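You operate a simulated robot arm through the tools that you are given. There is no shell and no other tool. Be economical: measure what you need, move in short steps, check, and stop when the job is done.

You run a simulated robot arm. Do the job below in one go: nothing can be reset, and whatever is moved stays where it is left.

## Task
Pack the tiles into their box by colour and put the lid on.
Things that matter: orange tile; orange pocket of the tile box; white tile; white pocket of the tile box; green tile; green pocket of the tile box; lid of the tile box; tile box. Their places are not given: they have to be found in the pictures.

It is judged by the outcome, as a careful person would: the job done as asked, and still so three seconds after it is handed in. It fails if anything else is knocked over, pushed out of place, dropped, spilled or broken. A push-on lid holds only when it is set on centred and level and pressed home; a screw cap is set on level and turned clockwise until tight.

## Robot
A 7-joint arm with a two-finger parallel gripper, fixed in place. Base frame: the origin is at the foot of the arm, x ahead of it, y to its left, z up; the work surface is at about z = 750. Lengths are in mm, angles in rad, forces in N, time in s.
With the tool pointing down near the work surface it reaches from about 300 to 680 mm from the base axis. Its first joint turns from -1.152 to 1.152 rad. Payload 1.57 kg.
The TCP is the grasp point between the finger pads, 30 mm short of the fingertips. In the tool frame z runs along the fingers and y along their closing line. Largest opening 110 mm; finger width 24, thickness 12; the body of the gripper, 48 by 112 mm, starts 78 mm behind the TCP.
Orientation is that of the tool frame in the base frame, as a unit quaternion [x, y, z, w]. With the fingers straight down and closing along the base's y, the tool's x points along the base's -x, its y along +y and its z along -z.

## Interface
- The arm moves only by the tool servo_tool. Its argument "increments" is a list that holds one entry, the list of rows, each a list of 7 numbers: the shift along the tool's x, y, z in units of 50 mm (1.0 is 50 mm), then the turn, a rotation vector about the tool's x, y, z in units of 6 degrees (1.0 is 6 degrees), then the opening, from 0 (shut) to 1 (fully open). In form: [[[tx, ty, tz, wx, wy, wz, hand], ...]]. A call has 1 to 12 rows; each row shifts and turns the commanded pose from where the row before left it, along the tool's axes as they then stand. A call with a number of a shift or a turn outside -1 to 1 is refused whole. Each row takes 0.2 s and may step no farther than 50 mm and 0.15 rad from the row before; otherwise, or with a gripper value out of range, the whole call is refused. A pose out of reach is approached as far as the arm can. The call stops where the force on the tool passes 90 N (or 10 N more than at its start, if that is more) or the arm is blocked; 0.2 s more then pass. Each finger travels about 108 mm/s and halts on what it meets, pressing with about 20 N; the grip force reading is that of the motor and also rises with nothing between the fingers. The clock runs only during rows and for 0.2 s after the last one: add rows that do not move to give the fingers time. The reply holds the time, the measured pose of the TCP, the force on the tool along the base axes, the opening and the grip force, in the units named above and with some noise.
- Cameras (640 x 400 px; columns grow to the right, rows downward): "scene" is fixed at [166, -402.5, 1388.1]; the picture's right is [0.72, -0.70, 0.00], its down [-0.50, -0.51, -0.70] and it looks along [0.49, 0.50, -0.72] (base axes); focal length 308 px, centre (320, 200). "wrist" rides on the gripper at [-36, 0, -80] in the tool frame; the picture's right is [0.00, -1.00, 0.00], its down [0.97, 0.00, -0.24] and it looks along [0.24, 0.00, 0.97] (tool axes); focal length 218 px, centre (320, 200).
- capture(camera): a new picture of that camera. No time passes.
- point_at(camera, pixels): for up to 12 pixels [column, row] of the newest picture of that camera ("zoom" is the newest enlarged one), the place [x, y, z] in the base frame of the surface seen there, good to about 2 mm. No time passes.
- inspect(camera, box): a new picture of the part [left, top, right, bottom] of that camera's present view, enlarged. No time passes.
- close_job(): hands the job in; it is judged then, once.

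Go step by step. Measure first, check grasps and placings, and put right what went wrong. The budget is 80 turns and 34 pictures, counting those below and the enlarged ones. Unless the task says otherwise, let go and move clear before handing in, and close with one line.

The tools are called after ">>>" as name(argument=value, ...) on one line, values as JSON. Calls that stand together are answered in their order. servo_tool: Moves the arm, as the interface text tells. Its arguments: {"type":"object","properties":{"increments":{"type":"array","items":{"type":"array","items":{"type":"array","items":{"type":"number"}}}}},"required":["increments"]} The other tools are called the same way: capture (camera) takes a picture; point_at (camera, pixels) gives the place of the surface under pixels of a picture; inspect (camera, box) takes an enlarged picture of a part of a camera's view; close_job () hands the job in.

At the start:

```text
time: 0.0
tcp_pos: [355.8, -80.8, 1030.6]
orientation: [0.0, 1.0, 0.0, -0.001]
wrist_force: [1.0, 0.2, -0.7]
gripper_width: 110.0
gripper_force: 0.0
```

scene: 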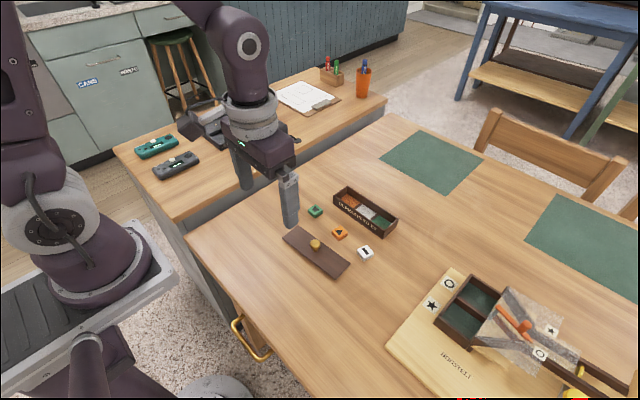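
wrist: 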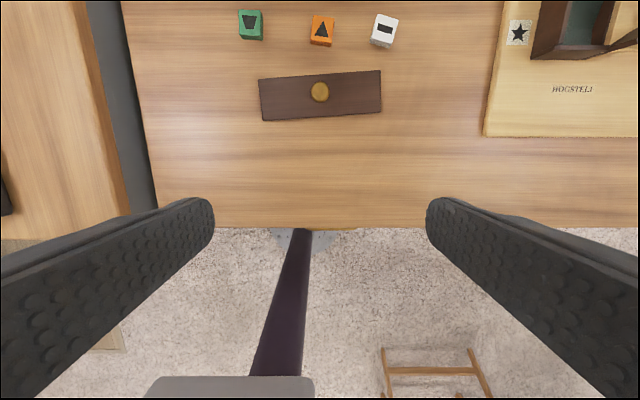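

The scene shows the tiles (green 315,211; orange 339,232; white 366,253), the box near (365,211) and the lid at (316,252). I'll enlarge that area to measure it.

>>> inspect(camera="scene", box=[270, 170, 414, 290])

```text
3.33 times, centred on (342, 230) of scene
```

zoom: 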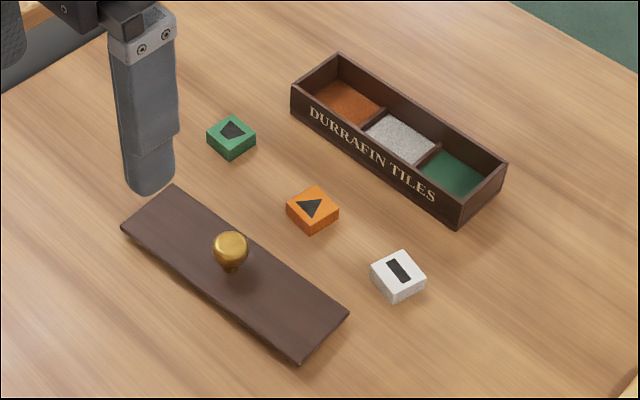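

The enlarged view shows the pockets in order orange, white, green. I'll measure the tile tops, pocket floors, box rim corners and lid corners.

>>> point_at(camera="zoom", pixels=[[231, 130], [312, 206], [398, 270], [345, 102], [400, 138], [450, 172], [338, 55], [505, 163], [460, 200], [293, 88], [230, 245], [180, 260]])

>>> point_at(camera="zoom", pixels=[[174, 186], [348, 313], [300, 361], [122, 229], [208, 136], [231, 118], [255, 134], [231, 149], [287, 208], [313, 188], [338, 212], [313, 223]])

>>> point_at(camera="zoom", pixels=[[372, 270], [403, 252], [425, 275], [395, 290], [385, 112], [440, 150], [293, 114], [457, 225], [376, 118], [432, 155], [270, 200], [420, 320]])

```text
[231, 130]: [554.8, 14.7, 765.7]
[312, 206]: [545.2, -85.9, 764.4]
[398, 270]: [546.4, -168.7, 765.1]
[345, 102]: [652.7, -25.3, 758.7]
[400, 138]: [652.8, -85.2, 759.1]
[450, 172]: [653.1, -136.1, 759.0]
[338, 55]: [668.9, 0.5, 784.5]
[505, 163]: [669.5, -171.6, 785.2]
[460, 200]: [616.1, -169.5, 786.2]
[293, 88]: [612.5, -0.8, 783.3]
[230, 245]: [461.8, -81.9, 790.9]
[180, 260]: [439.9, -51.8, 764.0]
```

```text
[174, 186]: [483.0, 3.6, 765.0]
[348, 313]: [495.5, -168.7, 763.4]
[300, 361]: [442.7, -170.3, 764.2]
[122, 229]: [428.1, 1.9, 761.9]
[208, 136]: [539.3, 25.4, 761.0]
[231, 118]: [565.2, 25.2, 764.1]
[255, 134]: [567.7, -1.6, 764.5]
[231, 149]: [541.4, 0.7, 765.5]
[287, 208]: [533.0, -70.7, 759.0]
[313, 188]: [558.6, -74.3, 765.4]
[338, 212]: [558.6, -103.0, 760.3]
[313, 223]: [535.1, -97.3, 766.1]
```

```text
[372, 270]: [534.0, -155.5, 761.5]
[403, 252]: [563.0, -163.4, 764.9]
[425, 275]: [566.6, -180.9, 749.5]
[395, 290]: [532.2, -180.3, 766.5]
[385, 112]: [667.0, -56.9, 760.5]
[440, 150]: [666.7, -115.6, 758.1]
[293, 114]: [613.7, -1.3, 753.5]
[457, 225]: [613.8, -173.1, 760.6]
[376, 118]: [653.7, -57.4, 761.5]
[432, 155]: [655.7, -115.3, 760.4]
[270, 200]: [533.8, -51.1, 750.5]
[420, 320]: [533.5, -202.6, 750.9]
```

Box is about x 613–670, y 0 to −172, rim z 785; pocket floors are at 759. I'll move the wrist camera above the box and tiles for precise orientation and divider heights.

>>> servo_tool(increments=[[[-0.697, 0, 0.457, 0, 0, 0, 1], [-0.697, 0, 0.457, 0, 0, 0, 1], [-0.697, 0, 0.457, 0, 0, 0, 1], [-0.697, 0, 0.457, 0, 0, 0, 1], [-0.697, 0, 0.457, 0, 0, 0, 1], [-0.697, 0, 0.457, 0, 0, 0, 1], [-0.697, 0, 0.457, 0, 0, 0, 1]]])

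>>> inspect(camera="wrist", box=[180, 50, 460, 225])

```text
time: 1.6
tcp_pos: [599.7, -80.8, 868.4]
orientation: [0.0, 1.0, -0.001, 0.0]
wrist_force: [0.7, 0.0, 0.9]
gripper_width: 110.0
gripper_force: 0.0
```

```text
2.29 times, centred on (320, 138) of wrist
```

zoom: 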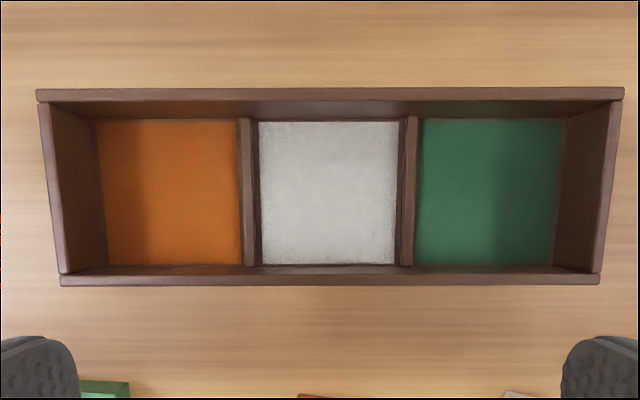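

The box is axis-aligned with low dividers. I'll measure divider tops, walls and floors, and view the tiles.

>>> point_at(camera="zoom", pixels=[[245, 190], [409, 190], [238, 200], [416, 200], [330, 95], [330, 281], [52, 190], [612, 190], [100, 190], [562, 190], [330, 125], [330, 262]])

>>> inspect(camera="wrist", box=[160, 180, 480, 380])

```text
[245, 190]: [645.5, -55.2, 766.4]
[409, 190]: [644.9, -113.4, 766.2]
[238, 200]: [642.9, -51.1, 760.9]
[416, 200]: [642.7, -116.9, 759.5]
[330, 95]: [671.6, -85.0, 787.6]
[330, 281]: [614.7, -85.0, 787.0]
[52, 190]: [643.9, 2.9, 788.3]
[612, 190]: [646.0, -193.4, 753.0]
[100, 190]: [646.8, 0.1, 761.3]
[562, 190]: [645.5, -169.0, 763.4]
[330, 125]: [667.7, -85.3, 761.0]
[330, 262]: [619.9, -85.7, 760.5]
```

```text
2.00 times, centred on (320, 280) of wrist
```

zoom: 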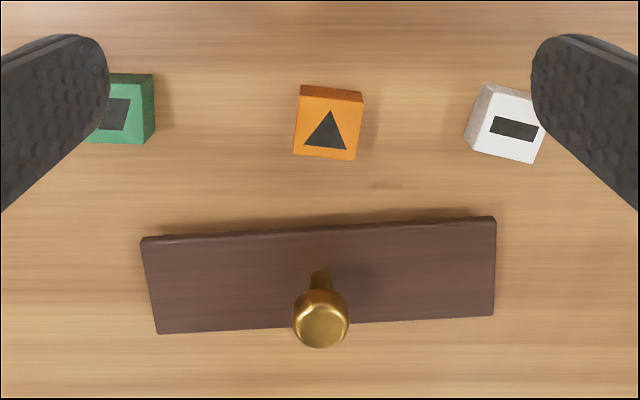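

Divider tops are about z 766, so the fingers can straddle them. I'll shift back 90 mm so all three tiles are unobstructed.

>>> servo_tool(increments=[[[0.9, 0, 0, 0, 0, 0, 1], [0.9, 0, 0, 0, 0, 0, 1]]])

>>> inspect(camera="wrist", box=[190, 70, 446, 230])

```text
time: 2.2
tcp_pos: [507.7, -80.9, 871.7]
orientation: [0.0, 1.0, 0.001, -0.001]
wrist_force: [-0.3, -0.4, -0.2]
gripper_width: 110.0
gripper_force: 0.1
```

```text
2.50 times, centred on (318, 150) of wrist
```

zoom: 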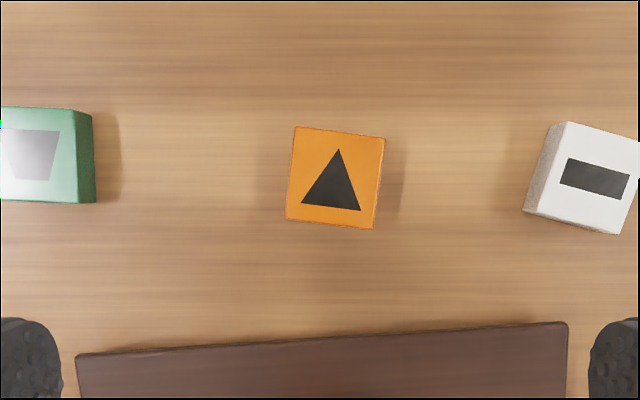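

Orange is turned about 6° and white about 14° (clockwise in the picture), green about 2°. Getting exact corner positions now.

>>> point_at(camera="zoom", pixels=[[296, 130], [382, 140], [371, 226], [289, 216], [569, 126], [636, 143], [617, 231], [549, 216], [4, 111], [70, 113], [74, 200], [4, 198]])

>>> inspect(camera="wrist", box=[140, 90, 260, 165])

```text
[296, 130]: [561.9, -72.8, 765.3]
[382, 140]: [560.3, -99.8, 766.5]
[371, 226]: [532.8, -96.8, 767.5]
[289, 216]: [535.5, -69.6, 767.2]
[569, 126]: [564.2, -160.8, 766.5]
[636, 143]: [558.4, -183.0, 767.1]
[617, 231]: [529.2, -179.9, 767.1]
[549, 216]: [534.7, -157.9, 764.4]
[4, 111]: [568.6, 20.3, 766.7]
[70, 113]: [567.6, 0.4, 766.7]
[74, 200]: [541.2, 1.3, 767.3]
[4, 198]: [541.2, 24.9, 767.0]
```

```text
5.33 times, centred on (200, 128) of wrist
```

zoom: 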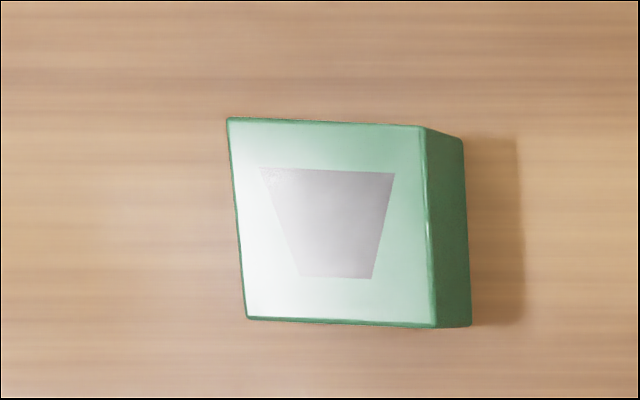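

Measuring green's top corners the same way.

>>> point_at(camera="zoom", pixels=[[233, 123], [420, 130], [430, 322], [250, 315], [325, 222]])

>>> inspect(camera="wrist", box=[380, 90, 500, 165])

```text
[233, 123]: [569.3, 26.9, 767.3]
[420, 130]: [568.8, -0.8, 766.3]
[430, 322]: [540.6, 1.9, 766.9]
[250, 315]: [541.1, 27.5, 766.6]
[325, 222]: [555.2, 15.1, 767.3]
```

```text
5.33 times, centred on (440, 128) of wrist
```

zoom: 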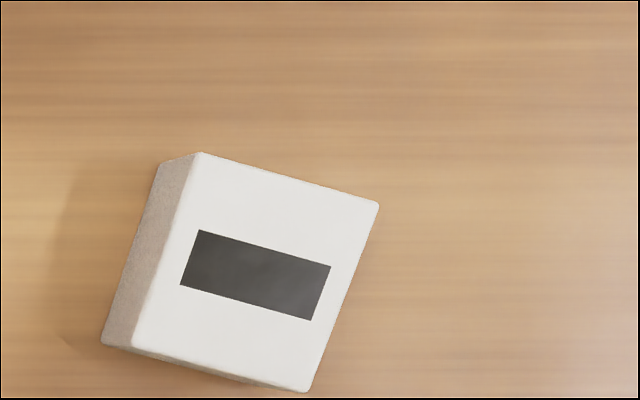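

>>> point_at(camera="zoom", pixels=[[203, 159], [371, 206], [306, 386], [138, 342], [256, 274]])

```text
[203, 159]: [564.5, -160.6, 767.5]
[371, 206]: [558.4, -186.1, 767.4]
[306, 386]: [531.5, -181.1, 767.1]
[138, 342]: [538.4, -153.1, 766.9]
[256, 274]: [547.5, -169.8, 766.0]
```

Tile centres: orange (547.6, −84.8), white (548.2, −170.2), green (555, 13.9). Starting with orange: move over it, turn 5.5° and half close.

>>> servo_tool(increments=[[[-0.798, -0.078, 0, 0, 0, 0, 0.6], [0, 0, 0.5, 0, 0, 0.92, 0.6], [0, 0, 0.4, 0, 0, 0, 0.6]]])

```text
time: 3.0
tcp_pos: [547.4, -84.0, 826.3]
orientation: [0.049, 0.999, 0.0, 0.0]
wrist_force: [0.3, -0.4, -0.2]
gripper_width: 65.9
gripper_force: 0.1
```

In position above orange; descending 39 mm and closing.

>>> servo_tool(increments=[[[0, 0, 0.4, 0, 0, 0, 0.6], [0, 0, 0.37, 0, 0, 0, 0.6], [0, 0, 0, 0, 0, 0, 0.4], [0, 0, 0, 0, 0, 0, 0.2], [0, 0, 0, 0, 0, 0, 0.2], [0, 0, 0, 0, 0, 0, 0.2]]])

```text
time: 4.4
tcp_pos: [548.8, -83.9, 785.8]
orientation: [0.047, 0.999, 0.0, 0.001]
wrist_force: [-0.1, 0.3, 0.2]
gripper_width: 28.3
gripper_force: 19.9
```

Gripped at 28.3 mm. Lifting, squaring up and moving over the orange pocket at (643, −33).

>>> servo_tool(increments=[[[0, 0, -0.6, 0, 0, 0, 0.2], [0, 0, -0.6, 0, 0, 0, 0.2], [0, 0, 0, 0, 0, -0.92, 0.2], [-0.94, 0, 0, 0, 0, 0, 0.2], [-0.94, 0, 0, 0, 0, 0, 0.2], [0, 0.98, 0, 0, 0, 0, 0.2], [0, 0, 0, 0, 0, 0, 0.2]]])

>>> capture(camera="wrist")

```text
time: 6.0
tcp_pos: [644.1, -36.4, 847.0]
orientation: [0.0, 1.0, 0.0, 0.0]
wrist_force: [-0.4, 0.0, 0.6]
gripper_width: 28.5
gripper_force: 19.8
```

```text
25 pictures are left
```

wrist: 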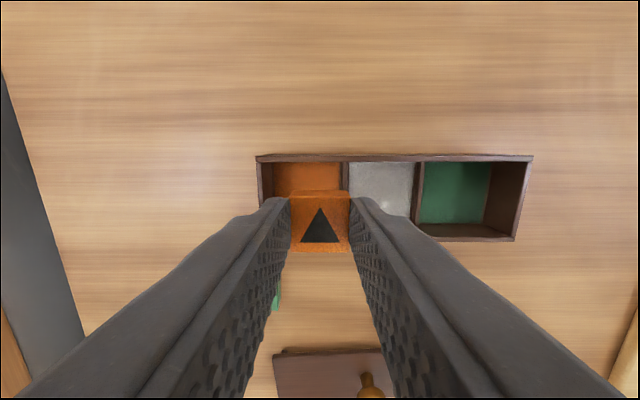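

Tile is held straight at y −36.4. I'll shift 3 mm left, lower to TCP z≈800 and check.

>>> servo_tool(increments=[[[0.0, 0.06, 0.3, 0, 0, 0, 0.2], [0, 0, 0.34, 0, 0, 0, 0.2], [0, 0, 0.3, 0, 0, 0, 0.2]]])

```text
time: 6.8
tcp_pos: [643.9, -33.3, 799.6]
orientation: [0.001, 1.0, 0.001, 0.0]
wrist_force: [0.2, 0.8, 0.2]
gripper_width: 28.7
gripper_force: 19.9
```

At z 799.6 with no contact; releasing slightly and lifting.

>>> servo_tool(increments=[[[0, 0, 0, 0, 0, 0, 0.32], [0, 0, 0, 0, 0, 0, 0.32], [0, 0, -0.5, 0, 0, 0, 0.32], [0, 0, -0.7, 0, 0, 0, 0.6]]])

>>> capture(camera="wrist")

```text
time: 7.8
tcp_pos: [643.9, -33.1, 860.7]
orientation: [0.0, 1.0, 0.0, 0.0]
wrist_force: [1.1, -0.5, 0.8]
gripper_width: 66.0
gripper_force: 0.0
```

```text
24 pictures are left
```

wrist: 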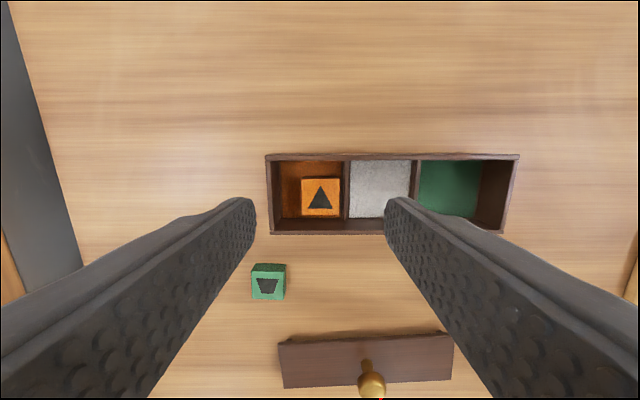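

Orange lies flat in its pocket. Next white: move over (548.2, −170.2), turn 14.5° and descend partway.

>>> servo_tool(increments=[[[0.479, -0.686, 0, 0, 0, 0, 0.6], [0.479, -0.686, 0, 0, 0, 0, 0.6], [0.479, -0.686, 0, 0, 0, 0, 0.6], [0.479, -0.686, 0, 0, 0, 0, 0.6], [0, 0, 0.3, 0, 0, 0.807, 0.6], [0, 0, 0.3, 0, 0, 0.807, 0.6], [0, 0, 0.1, 0, 0, 0.807, 0.6]]])

```text
time: 9.4
tcp_pos: [547.6, -170.3, 824.5]
orientation: [0.127, 0.992, -0.001, 0.0]
wrist_force: [-0.5, -0.1, 0.3]
gripper_width: 66.0
gripper_force: 0.1
```

On target above white; descending 35 mm and gripping.

>>> servo_tool(increments=[[[0, 0, 0.35, 0, 0, 0, 0.6], [0, 0, 0.36, 0, 0, 0, 0.6], [0, 0, 0, 0, 0, 0, 0.4], [0, 0, 0, 0, 0, 0, 0.2], [0, 0, 0, 0, 0, 0, 0.2], [0, 0, 0, 0, 0, 0, 0.2]]])

```text
time: 10.8
tcp_pos: [546.7, -169.4, 789.0]
orientation: [0.126, 0.992, 0.0, 0.001]
wrist_force: [-0.8, -0.2, -0.2]
gripper_width: 28.5
gripper_force: 19.8
```

Gripped at 28.5 mm. Lifting, squaring and moving over the white pocket at (643, −84.5).

>>> servo_tool(increments=[[[0, 0, -0.6, 0, 0, 0, 0.2], [0, 0, -0.6, 0, 0, -0.807, 0.2], [0, 0, 0, 0, 0, -0.807, 0.2], [0, 0, 0, 0, 0, -0.807, 0.2], [-0.637, 0.57, 0, 0, 0, 0, 0.2], [-0.637, 0.57, 0, 0, 0, 0, 0.2], [-0.637, 0.57, 0, 0, 0, 0, 0.2], [0, 0, 0, 0, 0, 0, 0.2]]])

```text
time: 12.6
tcp_pos: [644.9, -83.2, 850.1]
orientation: [0.0, 1.0, 0.0, 0.001]
wrist_force: [0.3, -0.1, 0.0]
gripper_width: 28.4
gripper_force: 20.2
```

Over the white pocket; lowering to z≈799.5.

>>> servo_tool(increments=[[[0.03, -0.02, 0.4, 0, 0, 0, 0.2], [0, 0, 0.35, 0, 0, 0, 0.2], [0, 0, 0.25, 0, 0, 0, 0.2]]])

```text
time: 13.4
tcp_pos: [642.2, -85.3, 799.2]
orientation: [0.0, 1.0, 0.0, 0.0]
wrist_force: [0.4, -0.6, -0.1]
gripper_width: 28.4
gripper_force: 20.2
```

No contact, at z 799; releasing, lifting and checking.

>>> servo_tool(increments=[[[0, 0, 0, 0, 0, 0, 0.32], [0, 0, 0, 0, 0, 0, 0.32], [0, 0, -0.5, 0, 0, 0, 0.32], [0, 0, -0.7, 0, 0, 0, 0.6]]])

>>> capture(camera="wrist")

```text
time: 14.4
tcp_pos: [641.2, -84.5, 858.6]
orientation: [0.0, 1.0, 0.0, 0.0]
wrist_force: [0.2, 0.4, 0.1]
gripper_width: 66.1
gripper_force: 0.1
```

```text
23 pictures are left
```

wrist: 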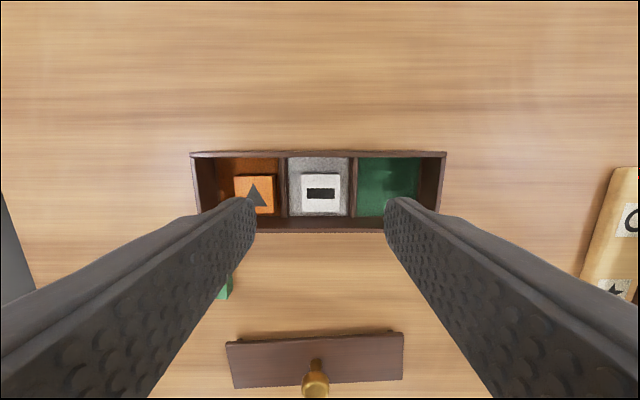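

White is in its pocket. Now green: over (555, 13.9) with a 2° turn.

>>> servo_tool(increments=[[[0.58, 0.66, 0, 0, 0, 0, 0.6], [0.58, 0.66, 0, 0, 0, 0, 0.6], [0.58, 0.65, 0, 0, 0, 0, 0.6], [0, 0, 0.4, 0, 0, 0.33, 0.6], [0, 0, 0.3, 0, 0, 0, 0.6]]])

```text
time: 15.6
tcp_pos: [555.0, 14.6, 824.3]
orientation: [0.017, 1.0, -0.001, 0.0]
wrist_force: [0.4, -0.6, -0.3]
gripper_width: 65.9
gripper_force: 0.0
```

On target; descending and gripping green.

>>> servo_tool(increments=[[[0, 0, 0.35, 0, 0, 0, 0.6], [0, 0, 0.36, 0, 0, 0, 0.6], [0, 0, 0, 0, 0, 0, 0.4], [0, 0, 0, 0, 0, 0, 0.2], [0, 0, 0, 0, 0, 0, 0.2], [0, 0, 0, 0, 0, 0, 0.2]]])

```text
time: 17.0
tcp_pos: [554.5, 14.4, 789.7]
orientation: [0.017, 1.0, 0.0, 0.001]
wrist_force: [0.5, -0.3, 0.3]
gripper_width: 28.2
gripper_force: 20.2
```

Gripped. Lifting and moving over the green pocket at (643, −137).

>>> servo_tool(increments=[[[0, 0, -0.6, 0, 0, 0, 0.2], [0, 0, -0.6, 0, 0, -0.33, 0.2], [-0.442, -0.757, 0, 0, 0, 0, 0.2], [-0.442, -0.757, 0, 0, 0, 0, 0.2], [-0.442, -0.757, 0, 0, 0, 0, 0.2], [-0.442, -0.757, 0, 0, 0, 0, 0.2], [0, 0, 0, 0, 0, 0, 0.2]]])

```text
time: 18.6
tcp_pos: [643.4, -138.0, 847.5]
orientation: [0.0, 1.0, 0.0, -0.001]
wrist_force: [0.3, -0.5, -0.2]
gripper_width: 28.6
gripper_force: 20.1
```

Over the pocket; lowering to z≈799.5.

>>> servo_tool(increments=[[[0, 0.01, 0.4, 0, 0, 0, 0.2], [0, 0, 0.3, 0, 0, 0, 0.2], [0, 0, 0.26, 0, 0, 0, 0.2]]])

```text
time: 19.4
tcp_pos: [643.7, -138.2, 800.5]
orientation: [0.0, 1.0, -0.001, 0.0]
wrist_force: [0.3, -0.2, -1.0]
gripper_width: 28.4
gripper_force: 20.1
```

Clear of walls; releasing, lifting, then checking.

>>> servo_tool(increments=[[[0, 0, 0, 0, 0, 0, 0.32], [0, 0, 0, 0, 0, 0, 0.32], [0, 0, -0.5, 0, 0, 0, 0.32], [0, 0, -0.9, 0, 0, 0, 0.6], [0.5, 0.8, 0, 0, 0, 0, 0.6], [0.9, 0.3, 0, 0, 0, 0, 0.6]]])

>>> inspect(camera="scene", box=[270, 170, 414, 290])

>>> inspect(camera="wrist", box=[160, 0, 480, 200])

```text
time: 20.8
tcp_pos: [572.8, -82.4, 870.9]
orientation: [0.0, 1.0, 0.0, 0.001]
wrist_force: [-0.1, 0.3, -0.9]
gripper_width: 65.9
gripper_force: 0.1
```

```text
3.33 times, centred on (342, 230) of scene
```

zoom: 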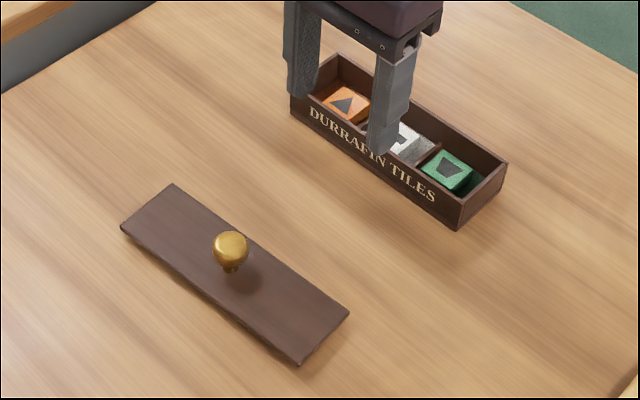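

```text
2.00 times, centred on (320, 100) of wrist
```

zoom: 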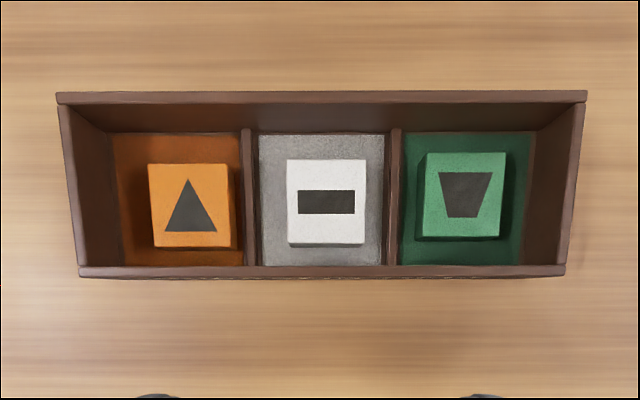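

All three tiles lie flat in the right pockets. I'll measure the rim corners for centring, then go and look at the lid.

>>> point_at(camera="zoom", pixels=[[61, 97], [582, 96], [85, 273], [560, 272], [320, 97], [320, 272], [71, 180], [574, 180], [320, 92], [320, 277], [68, 180], [578, 180]])

>>> servo_tool(increments=[[[0.95, 0, 0, 0, 0, 0, 0.6], [0.95, 0, 0, 0, 0, 0, 0.6], [0.95, 0, 0, 0, 0, 0, 0.6]]])

>>> inspect(camera="wrist", box=[192, 70, 448, 230])

```text
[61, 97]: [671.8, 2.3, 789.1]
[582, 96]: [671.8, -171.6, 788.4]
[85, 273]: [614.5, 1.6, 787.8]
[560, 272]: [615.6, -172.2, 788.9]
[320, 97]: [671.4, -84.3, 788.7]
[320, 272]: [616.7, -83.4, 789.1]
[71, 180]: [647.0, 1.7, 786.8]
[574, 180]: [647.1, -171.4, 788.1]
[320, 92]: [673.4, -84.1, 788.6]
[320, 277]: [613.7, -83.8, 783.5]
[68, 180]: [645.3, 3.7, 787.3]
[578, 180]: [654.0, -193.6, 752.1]
```

```text
time: 21.6
tcp_pos: [429.9, -83.1, 870.2]
orientation: [0.0, 1.0, 0.0, 0.001]
wrist_force: [-0.1, 0.0, -0.3]
gripper_width: 66.4
gripper_force: 0.1
```

```text
2.50 times, centred on (320, 150) of wrist
```

zoom: 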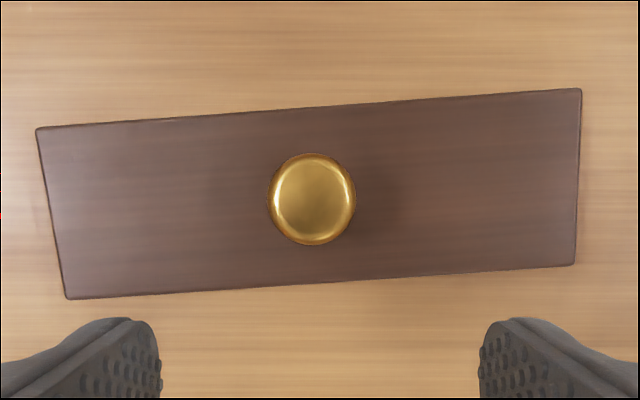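

The lid is turned about 4° counter‑clockwise. Measuring corners and knob.

>>> point_at(camera="zoom", pixels=[[41, 132], [576, 92], [571, 261], [70, 295], [313, 197], [285, 197], [340, 197], [313, 165], [313, 230], [200, 210], [450, 200], [330, 115]])

>>> inspect(camera="scene", box=[280, 222, 360, 282])

```text
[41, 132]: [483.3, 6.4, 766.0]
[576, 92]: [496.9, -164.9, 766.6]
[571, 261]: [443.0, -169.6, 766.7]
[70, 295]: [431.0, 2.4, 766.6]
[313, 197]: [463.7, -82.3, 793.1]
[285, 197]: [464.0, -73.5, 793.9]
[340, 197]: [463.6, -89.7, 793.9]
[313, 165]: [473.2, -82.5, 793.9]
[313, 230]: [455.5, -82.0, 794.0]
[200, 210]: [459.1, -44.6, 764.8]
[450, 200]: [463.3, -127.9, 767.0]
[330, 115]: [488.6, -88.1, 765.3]
```

```text
6.67 times, centred on (320, 252) of scene
```

zoom: 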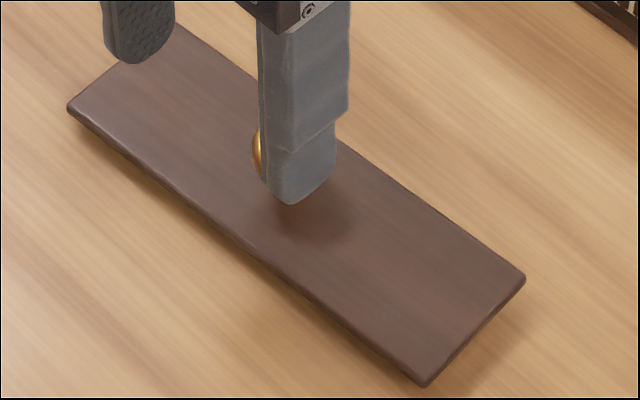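

Lid centre is about (463.6, −81.6), knob at (463.8, −82.2), 28 mm across, turned 4.4°; box centre is (643.2, −85). Moving over the knob with a −4.4° turn.

>>> servo_tool(increments=[[[-0.676, 0.02, 0, 0, 0, 0, 0.6], [0, 0, 0.4, 0, 0, -0.733, 0.6], [0, 0, 0.3, 0, 0, 0, 0.6]]])

```text
time: 22.4
tcp_pos: [464.0, -81.6, 835.0]
orientation: [-0.039, 0.999, 0.0, 0.0]
wrist_force: [-0.4, -0.1, -0.2]
gripper_width: 66.0
gripper_force: 0.0
```

Aligned; lowering to z≈800.5 and gripping the knob.

>>> servo_tool(increments=[[[0, 0, 0.35, 0, 0, 0, 0.6], [0, 0, 0.34, 0, 0, 0, 0.6], [0, 0, 0, 0, 0, 0, 0.4], [0, 0, 0, 0, 0, 0, 0.2], [0, 0, 0, 0, 0, 0, 0.15], [0, 0, 0, 0, 0, 0, 0.1]]])

```text
time: 23.8
tcp_pos: [463.9, -81.7, 801.6]
orientation: [-0.038, 0.999, 0.001, 0.0]
wrist_force: [-0.5, 0.9, 0.2]
gripper_width: 24.3
gripper_force: 19.6
```

Gripped at 24.3 mm. Lifting 70 mm, squaring, and moving to 20 mm short of the box to check the lid's attitude.

>>> servo_tool(increments=[[[0, 0, -0.3, 0, 0, 0, 0.1], [0, 0, -0.6, 0, 0, 0, 0.1], [0, 0, -0.6, 0, 0, 0.733, 0.1], [-0.7, -0.01, 0, 0, 0, 0, 0.1], [-0.7, -0.02, 0, 0, 0, 0, 0.1], [-0.7, -0.02, 0, 0, 0, 0, 0.1], [-0.7, -0.01, 0, 0, 0, 0, 0.1], [-0.79, 0, 0, 0, 0, 0, 0.1], [0, 0, 0, 0, 0, 0, 0.1]]])

>>> capture(camera="wrist")

>>> inspect(camera="scene", box=[310, 140, 430, 240])

```text
time: 25.8
tcp_pos: [644.0, -83.7, 877.4]
orientation: [0.001, 1.0, 0.0, -0.001]
wrist_force: [0.4, -0.1, -1.1]
gripper_width: 24.7
gripper_force: 20.1
```

```text
18 pictures are left
```

wrist: 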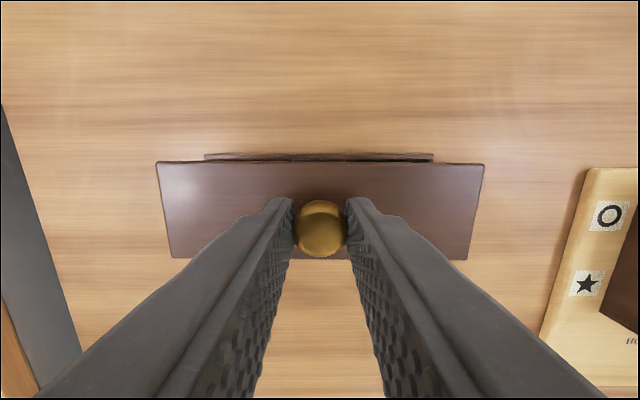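

```text
4.00 times, centred on (370, 190) of scene
```

zoom: 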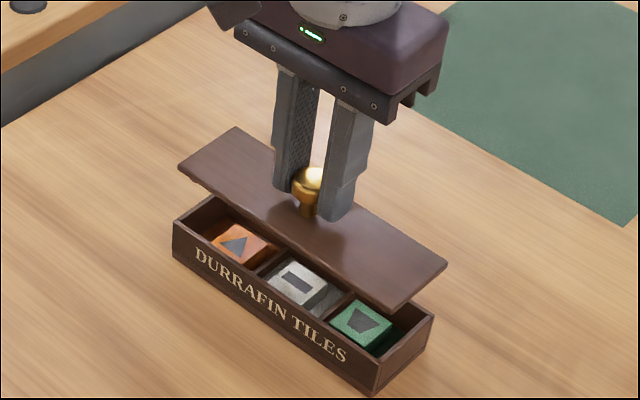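

The lid looks square and level. Measuring its corners against the box.

>>> inspect(camera="wrist", box=[140, 140, 500, 280])

```text
1.78 times, centred on (320, 210) of wrist
```

zoom: 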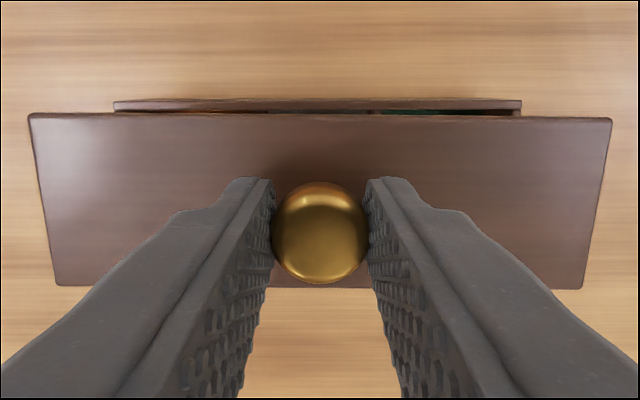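

>>> point_at(camera="zoom", pixels=[[33, 118], [607, 122], [580, 285], [60, 281], [320, 119], [320, 286], [48, 205], [594, 205], [118, 104], [516, 104], [320, 103]])

```text
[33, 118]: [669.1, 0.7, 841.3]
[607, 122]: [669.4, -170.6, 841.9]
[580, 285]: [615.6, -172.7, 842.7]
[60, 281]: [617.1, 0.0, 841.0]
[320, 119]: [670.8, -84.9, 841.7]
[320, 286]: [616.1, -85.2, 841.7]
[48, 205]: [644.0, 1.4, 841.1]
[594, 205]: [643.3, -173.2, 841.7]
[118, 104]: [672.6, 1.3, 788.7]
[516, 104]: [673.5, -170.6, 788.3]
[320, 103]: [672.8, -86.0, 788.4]
```

Lid centre is about 1 mm right of the box centre and turned ~0.4°. I'll correct (+1 mm y, −0.45°) and lower 30 mm, then re-check.

>>> servo_tool(increments=[[[0, 0.02, 0.2, 0, 0, -0.075, 0.1], [0, 0, 0.2, 0, 0, 0, 0.1], [0, 0, 0.2, 0, 0, 0, 0.1], [0, 0, 0, 0, 0, 0, 0.1]]])

>>> inspect(camera="wrist", box=[140, 140, 500, 280])

>>> inspect(camera="scene", box=[320, 165, 416, 245])

```text
time: 26.8
tcp_pos: [643.6, -84.1, 846.9]
orientation: [-0.005, 1.0, 0.0, 0.0]
wrist_force: [0.6, -0.8, -1.1]
gripper_width: 24.6
gripper_force: 19.8
```

```text
1.78 times, centred on (320, 210) of wrist
```

zoom: 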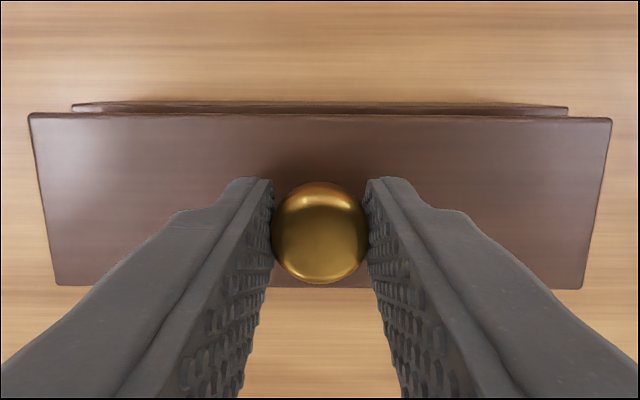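

```text
5.00 times, centred on (368, 205) of scene
```

zoom: 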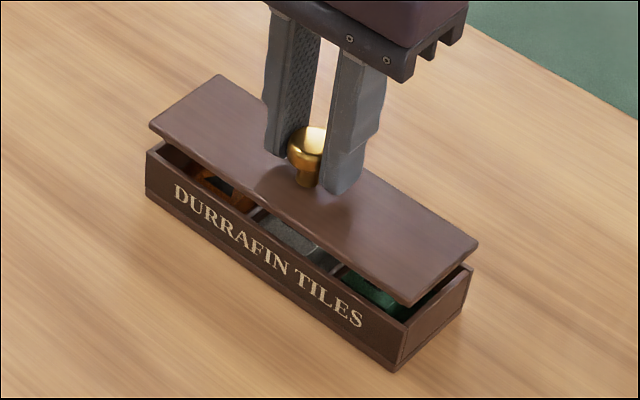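

Lid and box centres coincide (image mid‑columns 320.5 vs 320) and angles match. Lowering slowly until contact.

>>> servo_tool(increments=[[[0, 0, 0.1, 0, 0, 0, 0.1], [0, 0, 0.1, 0, 0, 0, 0.1], [0, 0, 0.05, 0, 0, 0, 0.1], [0, 0, 0.05, 0, 0, 0, 0.1]]])

```text
time: 27.8
tcp_pos: [644.4, -84.2, 830.7]
orientation: [-0.004, 1.0, 0.0, 0.001]
wrist_force: [-0.6, -0.1, -0.3]
gripper_width: 24.7
gripper_force: 19.5
```

No contact force yet, with the plug apparently past the rim. Continuing in 2 mm steps.

>>> servo_tool(increments=[[[0, 0, 0.03, 0, 0, 0, 0.1], [0, 0, 0.03, 0, 0, 0, 0.1]]])

>>> inspect(camera="scene", box=[320, 165, 416, 245])

```text
time: 28.4
tcp_pos: [643.4, -84.0, 828.4]
orientation: [-0.004, 1.0, 0.001, 0.0]
wrist_force: [-3.7, 0.9, 9.9]
gripper_width: 24.9
gripper_force: 20.3
```

```text
5.00 times, centred on (368, 205) of scene
```

zoom: 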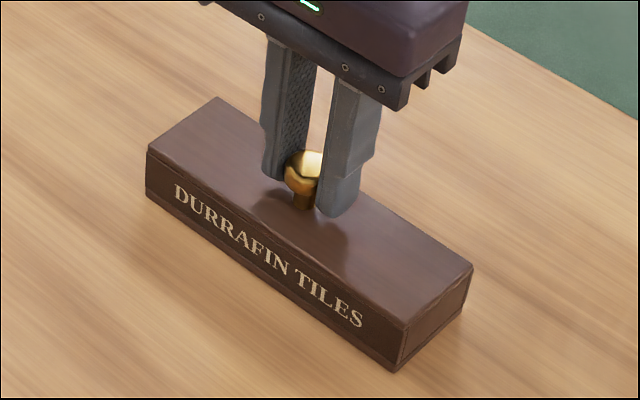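

Contact at 10 N and the lid sits flush on the rim. Releasing, rising, then closing the fingers to press on the knob top.

>>> servo_tool(increments=[[[0, 0, 0, 0, 0, 0, 0.3], [0, 0, 0, 0, 0, 0, 0.5], [0, 0, 0, 0, 0, 0, 0.5], [0, 0, -0.5, 0, 0, 0, 0.5], [0, 0, -0.5, 0, 0, 0.07, 0.5], [0, 0, 0, 0, 0, 0, 0.2], [0, 0, 0, 0, 0, 0, 0], [0, 0, 0, 0, 0, 0, 0], [0, 0, 0, 0, 0, 0, 0]]])

>>> inspect(camera="scene", box=[320, 165, 416, 245])

```text
time: 30.4
tcp_pos: [644.9, -82.5, 878.0]
orientation: [0.0, 1.0, 0.0, 0.0]
wrist_force: [0.4, -0.5, -0.2]
gripper_width: 0.1
gripper_force: 19.7
```

```text
5.00 times, centred on (368, 205) of scene
```

zoom: 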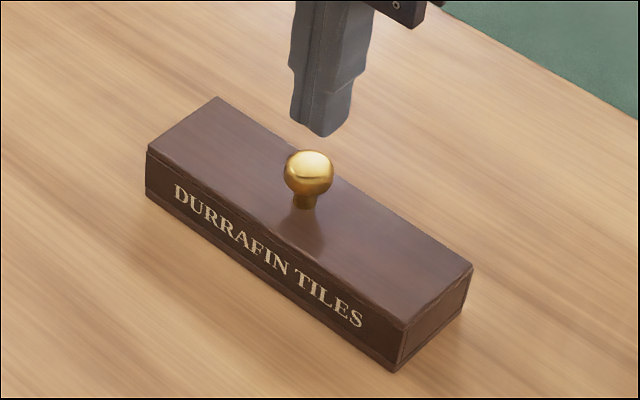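

>>> point_at(camera="zoom", pixels=[[309, 160], [216, 101], [465, 268], [402, 324], [152, 150], [360, 240], [240, 190]])

```text
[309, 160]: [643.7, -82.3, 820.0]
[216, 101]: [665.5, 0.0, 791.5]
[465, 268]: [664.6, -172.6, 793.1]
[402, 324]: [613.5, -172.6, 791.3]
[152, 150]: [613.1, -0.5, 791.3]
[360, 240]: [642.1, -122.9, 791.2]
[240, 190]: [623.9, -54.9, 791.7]
```

The lid lies level (z ≈ 791–793 at all corners), knob top at 820. Pressing down on the knob gradually.

>>> servo_tool(increments=[[[0.01, -0.02, 0.3, 0, 0, 0, 0], [0, 0, 0.2, 0, 0, 0, 0], [0, 0, 0.06, 0, 0, 0, 0], [0, 0, 0.04, 0, 0, 0, 0], [0, 0, 0.04, 0, 0, 0, 0], [0, 0, 0.04, 0, 0, 0, 0], [0, 0, 0.04, 0, 0, 0, 0]]])

```text
time: 32.0
tcp_pos: [645.4, -85.1, 850.3]
orientation: [0.0, 1.0, -0.001, 0.003]
wrist_force: [-2.0, 0.2, 19.0]
gripper_width: 0.1
gripper_force: 19.7
stopped in row 7: the force on the tool passed its limit (the readings are from after the stop); the commanded pose is now the measured one
```

The press exceeded 90 N and stopped; I'll check whether the lid went home, after rising clear.

>>> servo_tool(increments=[[[0, 0, -0.4, 0, 0, 0, 0], [0, 0, -0.4, 0, 0, 0, 0]]])

>>> inspect(camera="scene", box=[336, 180, 400, 240])

>>> point_at(camera="zoom", pixels=[[320, 200], [240, 250], [400, 200]])

```text
time: 32.6
tcp_pos: [643.6, -85.4, 889.7]
orientation: [-0.001, 1.0, -0.001, 0.002]
wrist_force: [-0.2, 0.0, -0.4]
gripper_width: 0.2
gripper_force: 19.9
```

```text
6.67 times, centred on (368, 210) of scene
```

zoom: 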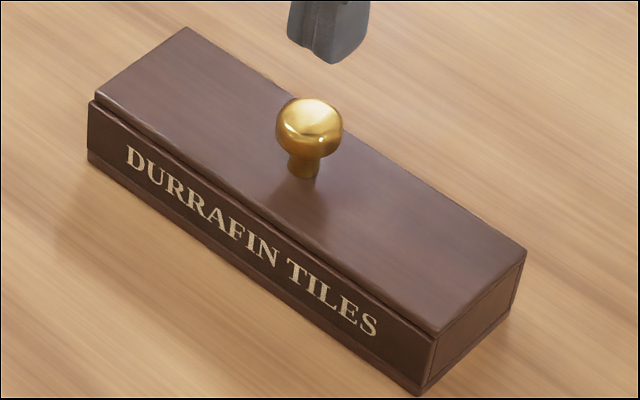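

```text
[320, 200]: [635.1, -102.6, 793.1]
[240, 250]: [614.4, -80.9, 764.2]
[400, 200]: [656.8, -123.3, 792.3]
```

The lid looks flush; enlarging both ends to check for any gap.

>>> inspect(camera="scene", box=[328, 180, 360, 200])

>>> inspect(camera="scene", box=[370, 215, 402, 242])

>>> inspect(camera="wrist", box=[180, 100, 460, 260])

```text
16.00 times, centred on (344, 190) of scene
```

zoom: 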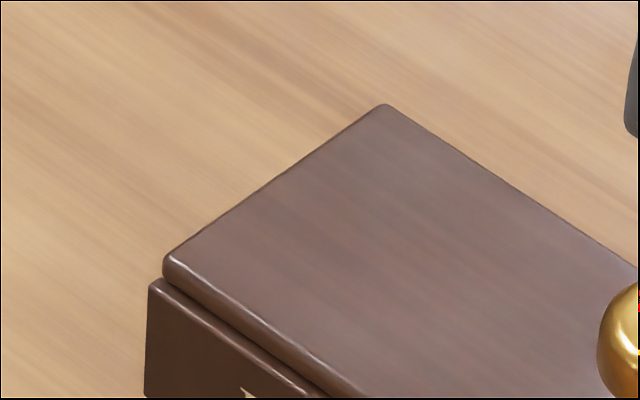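

```text
14.81 times, centred on (386, 228) of scene
```

zoom: 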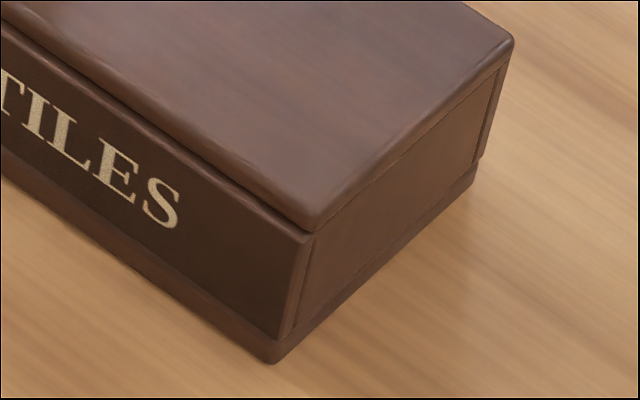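

```text
2.29 times, centred on (320, 180) of wrist
```

zoom: 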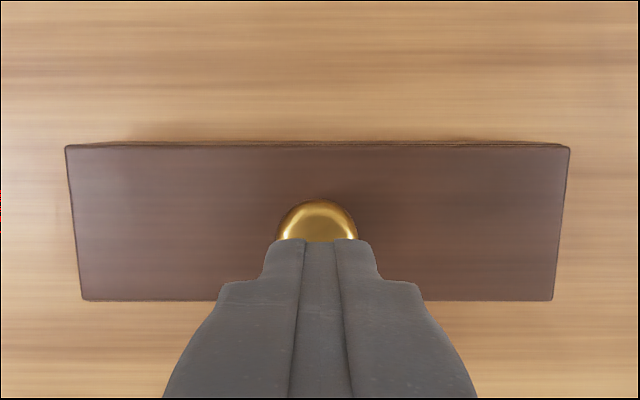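

The lid sits flush on the rim, centred and level, with no gap at either end. The gripper is clear, so I'm handing in.

>>> close_job()

```text
The job is handed in.
```

The orange, white and green tiles are each in their own colour pocket, and the lid is centred and pressed down flush on the box.
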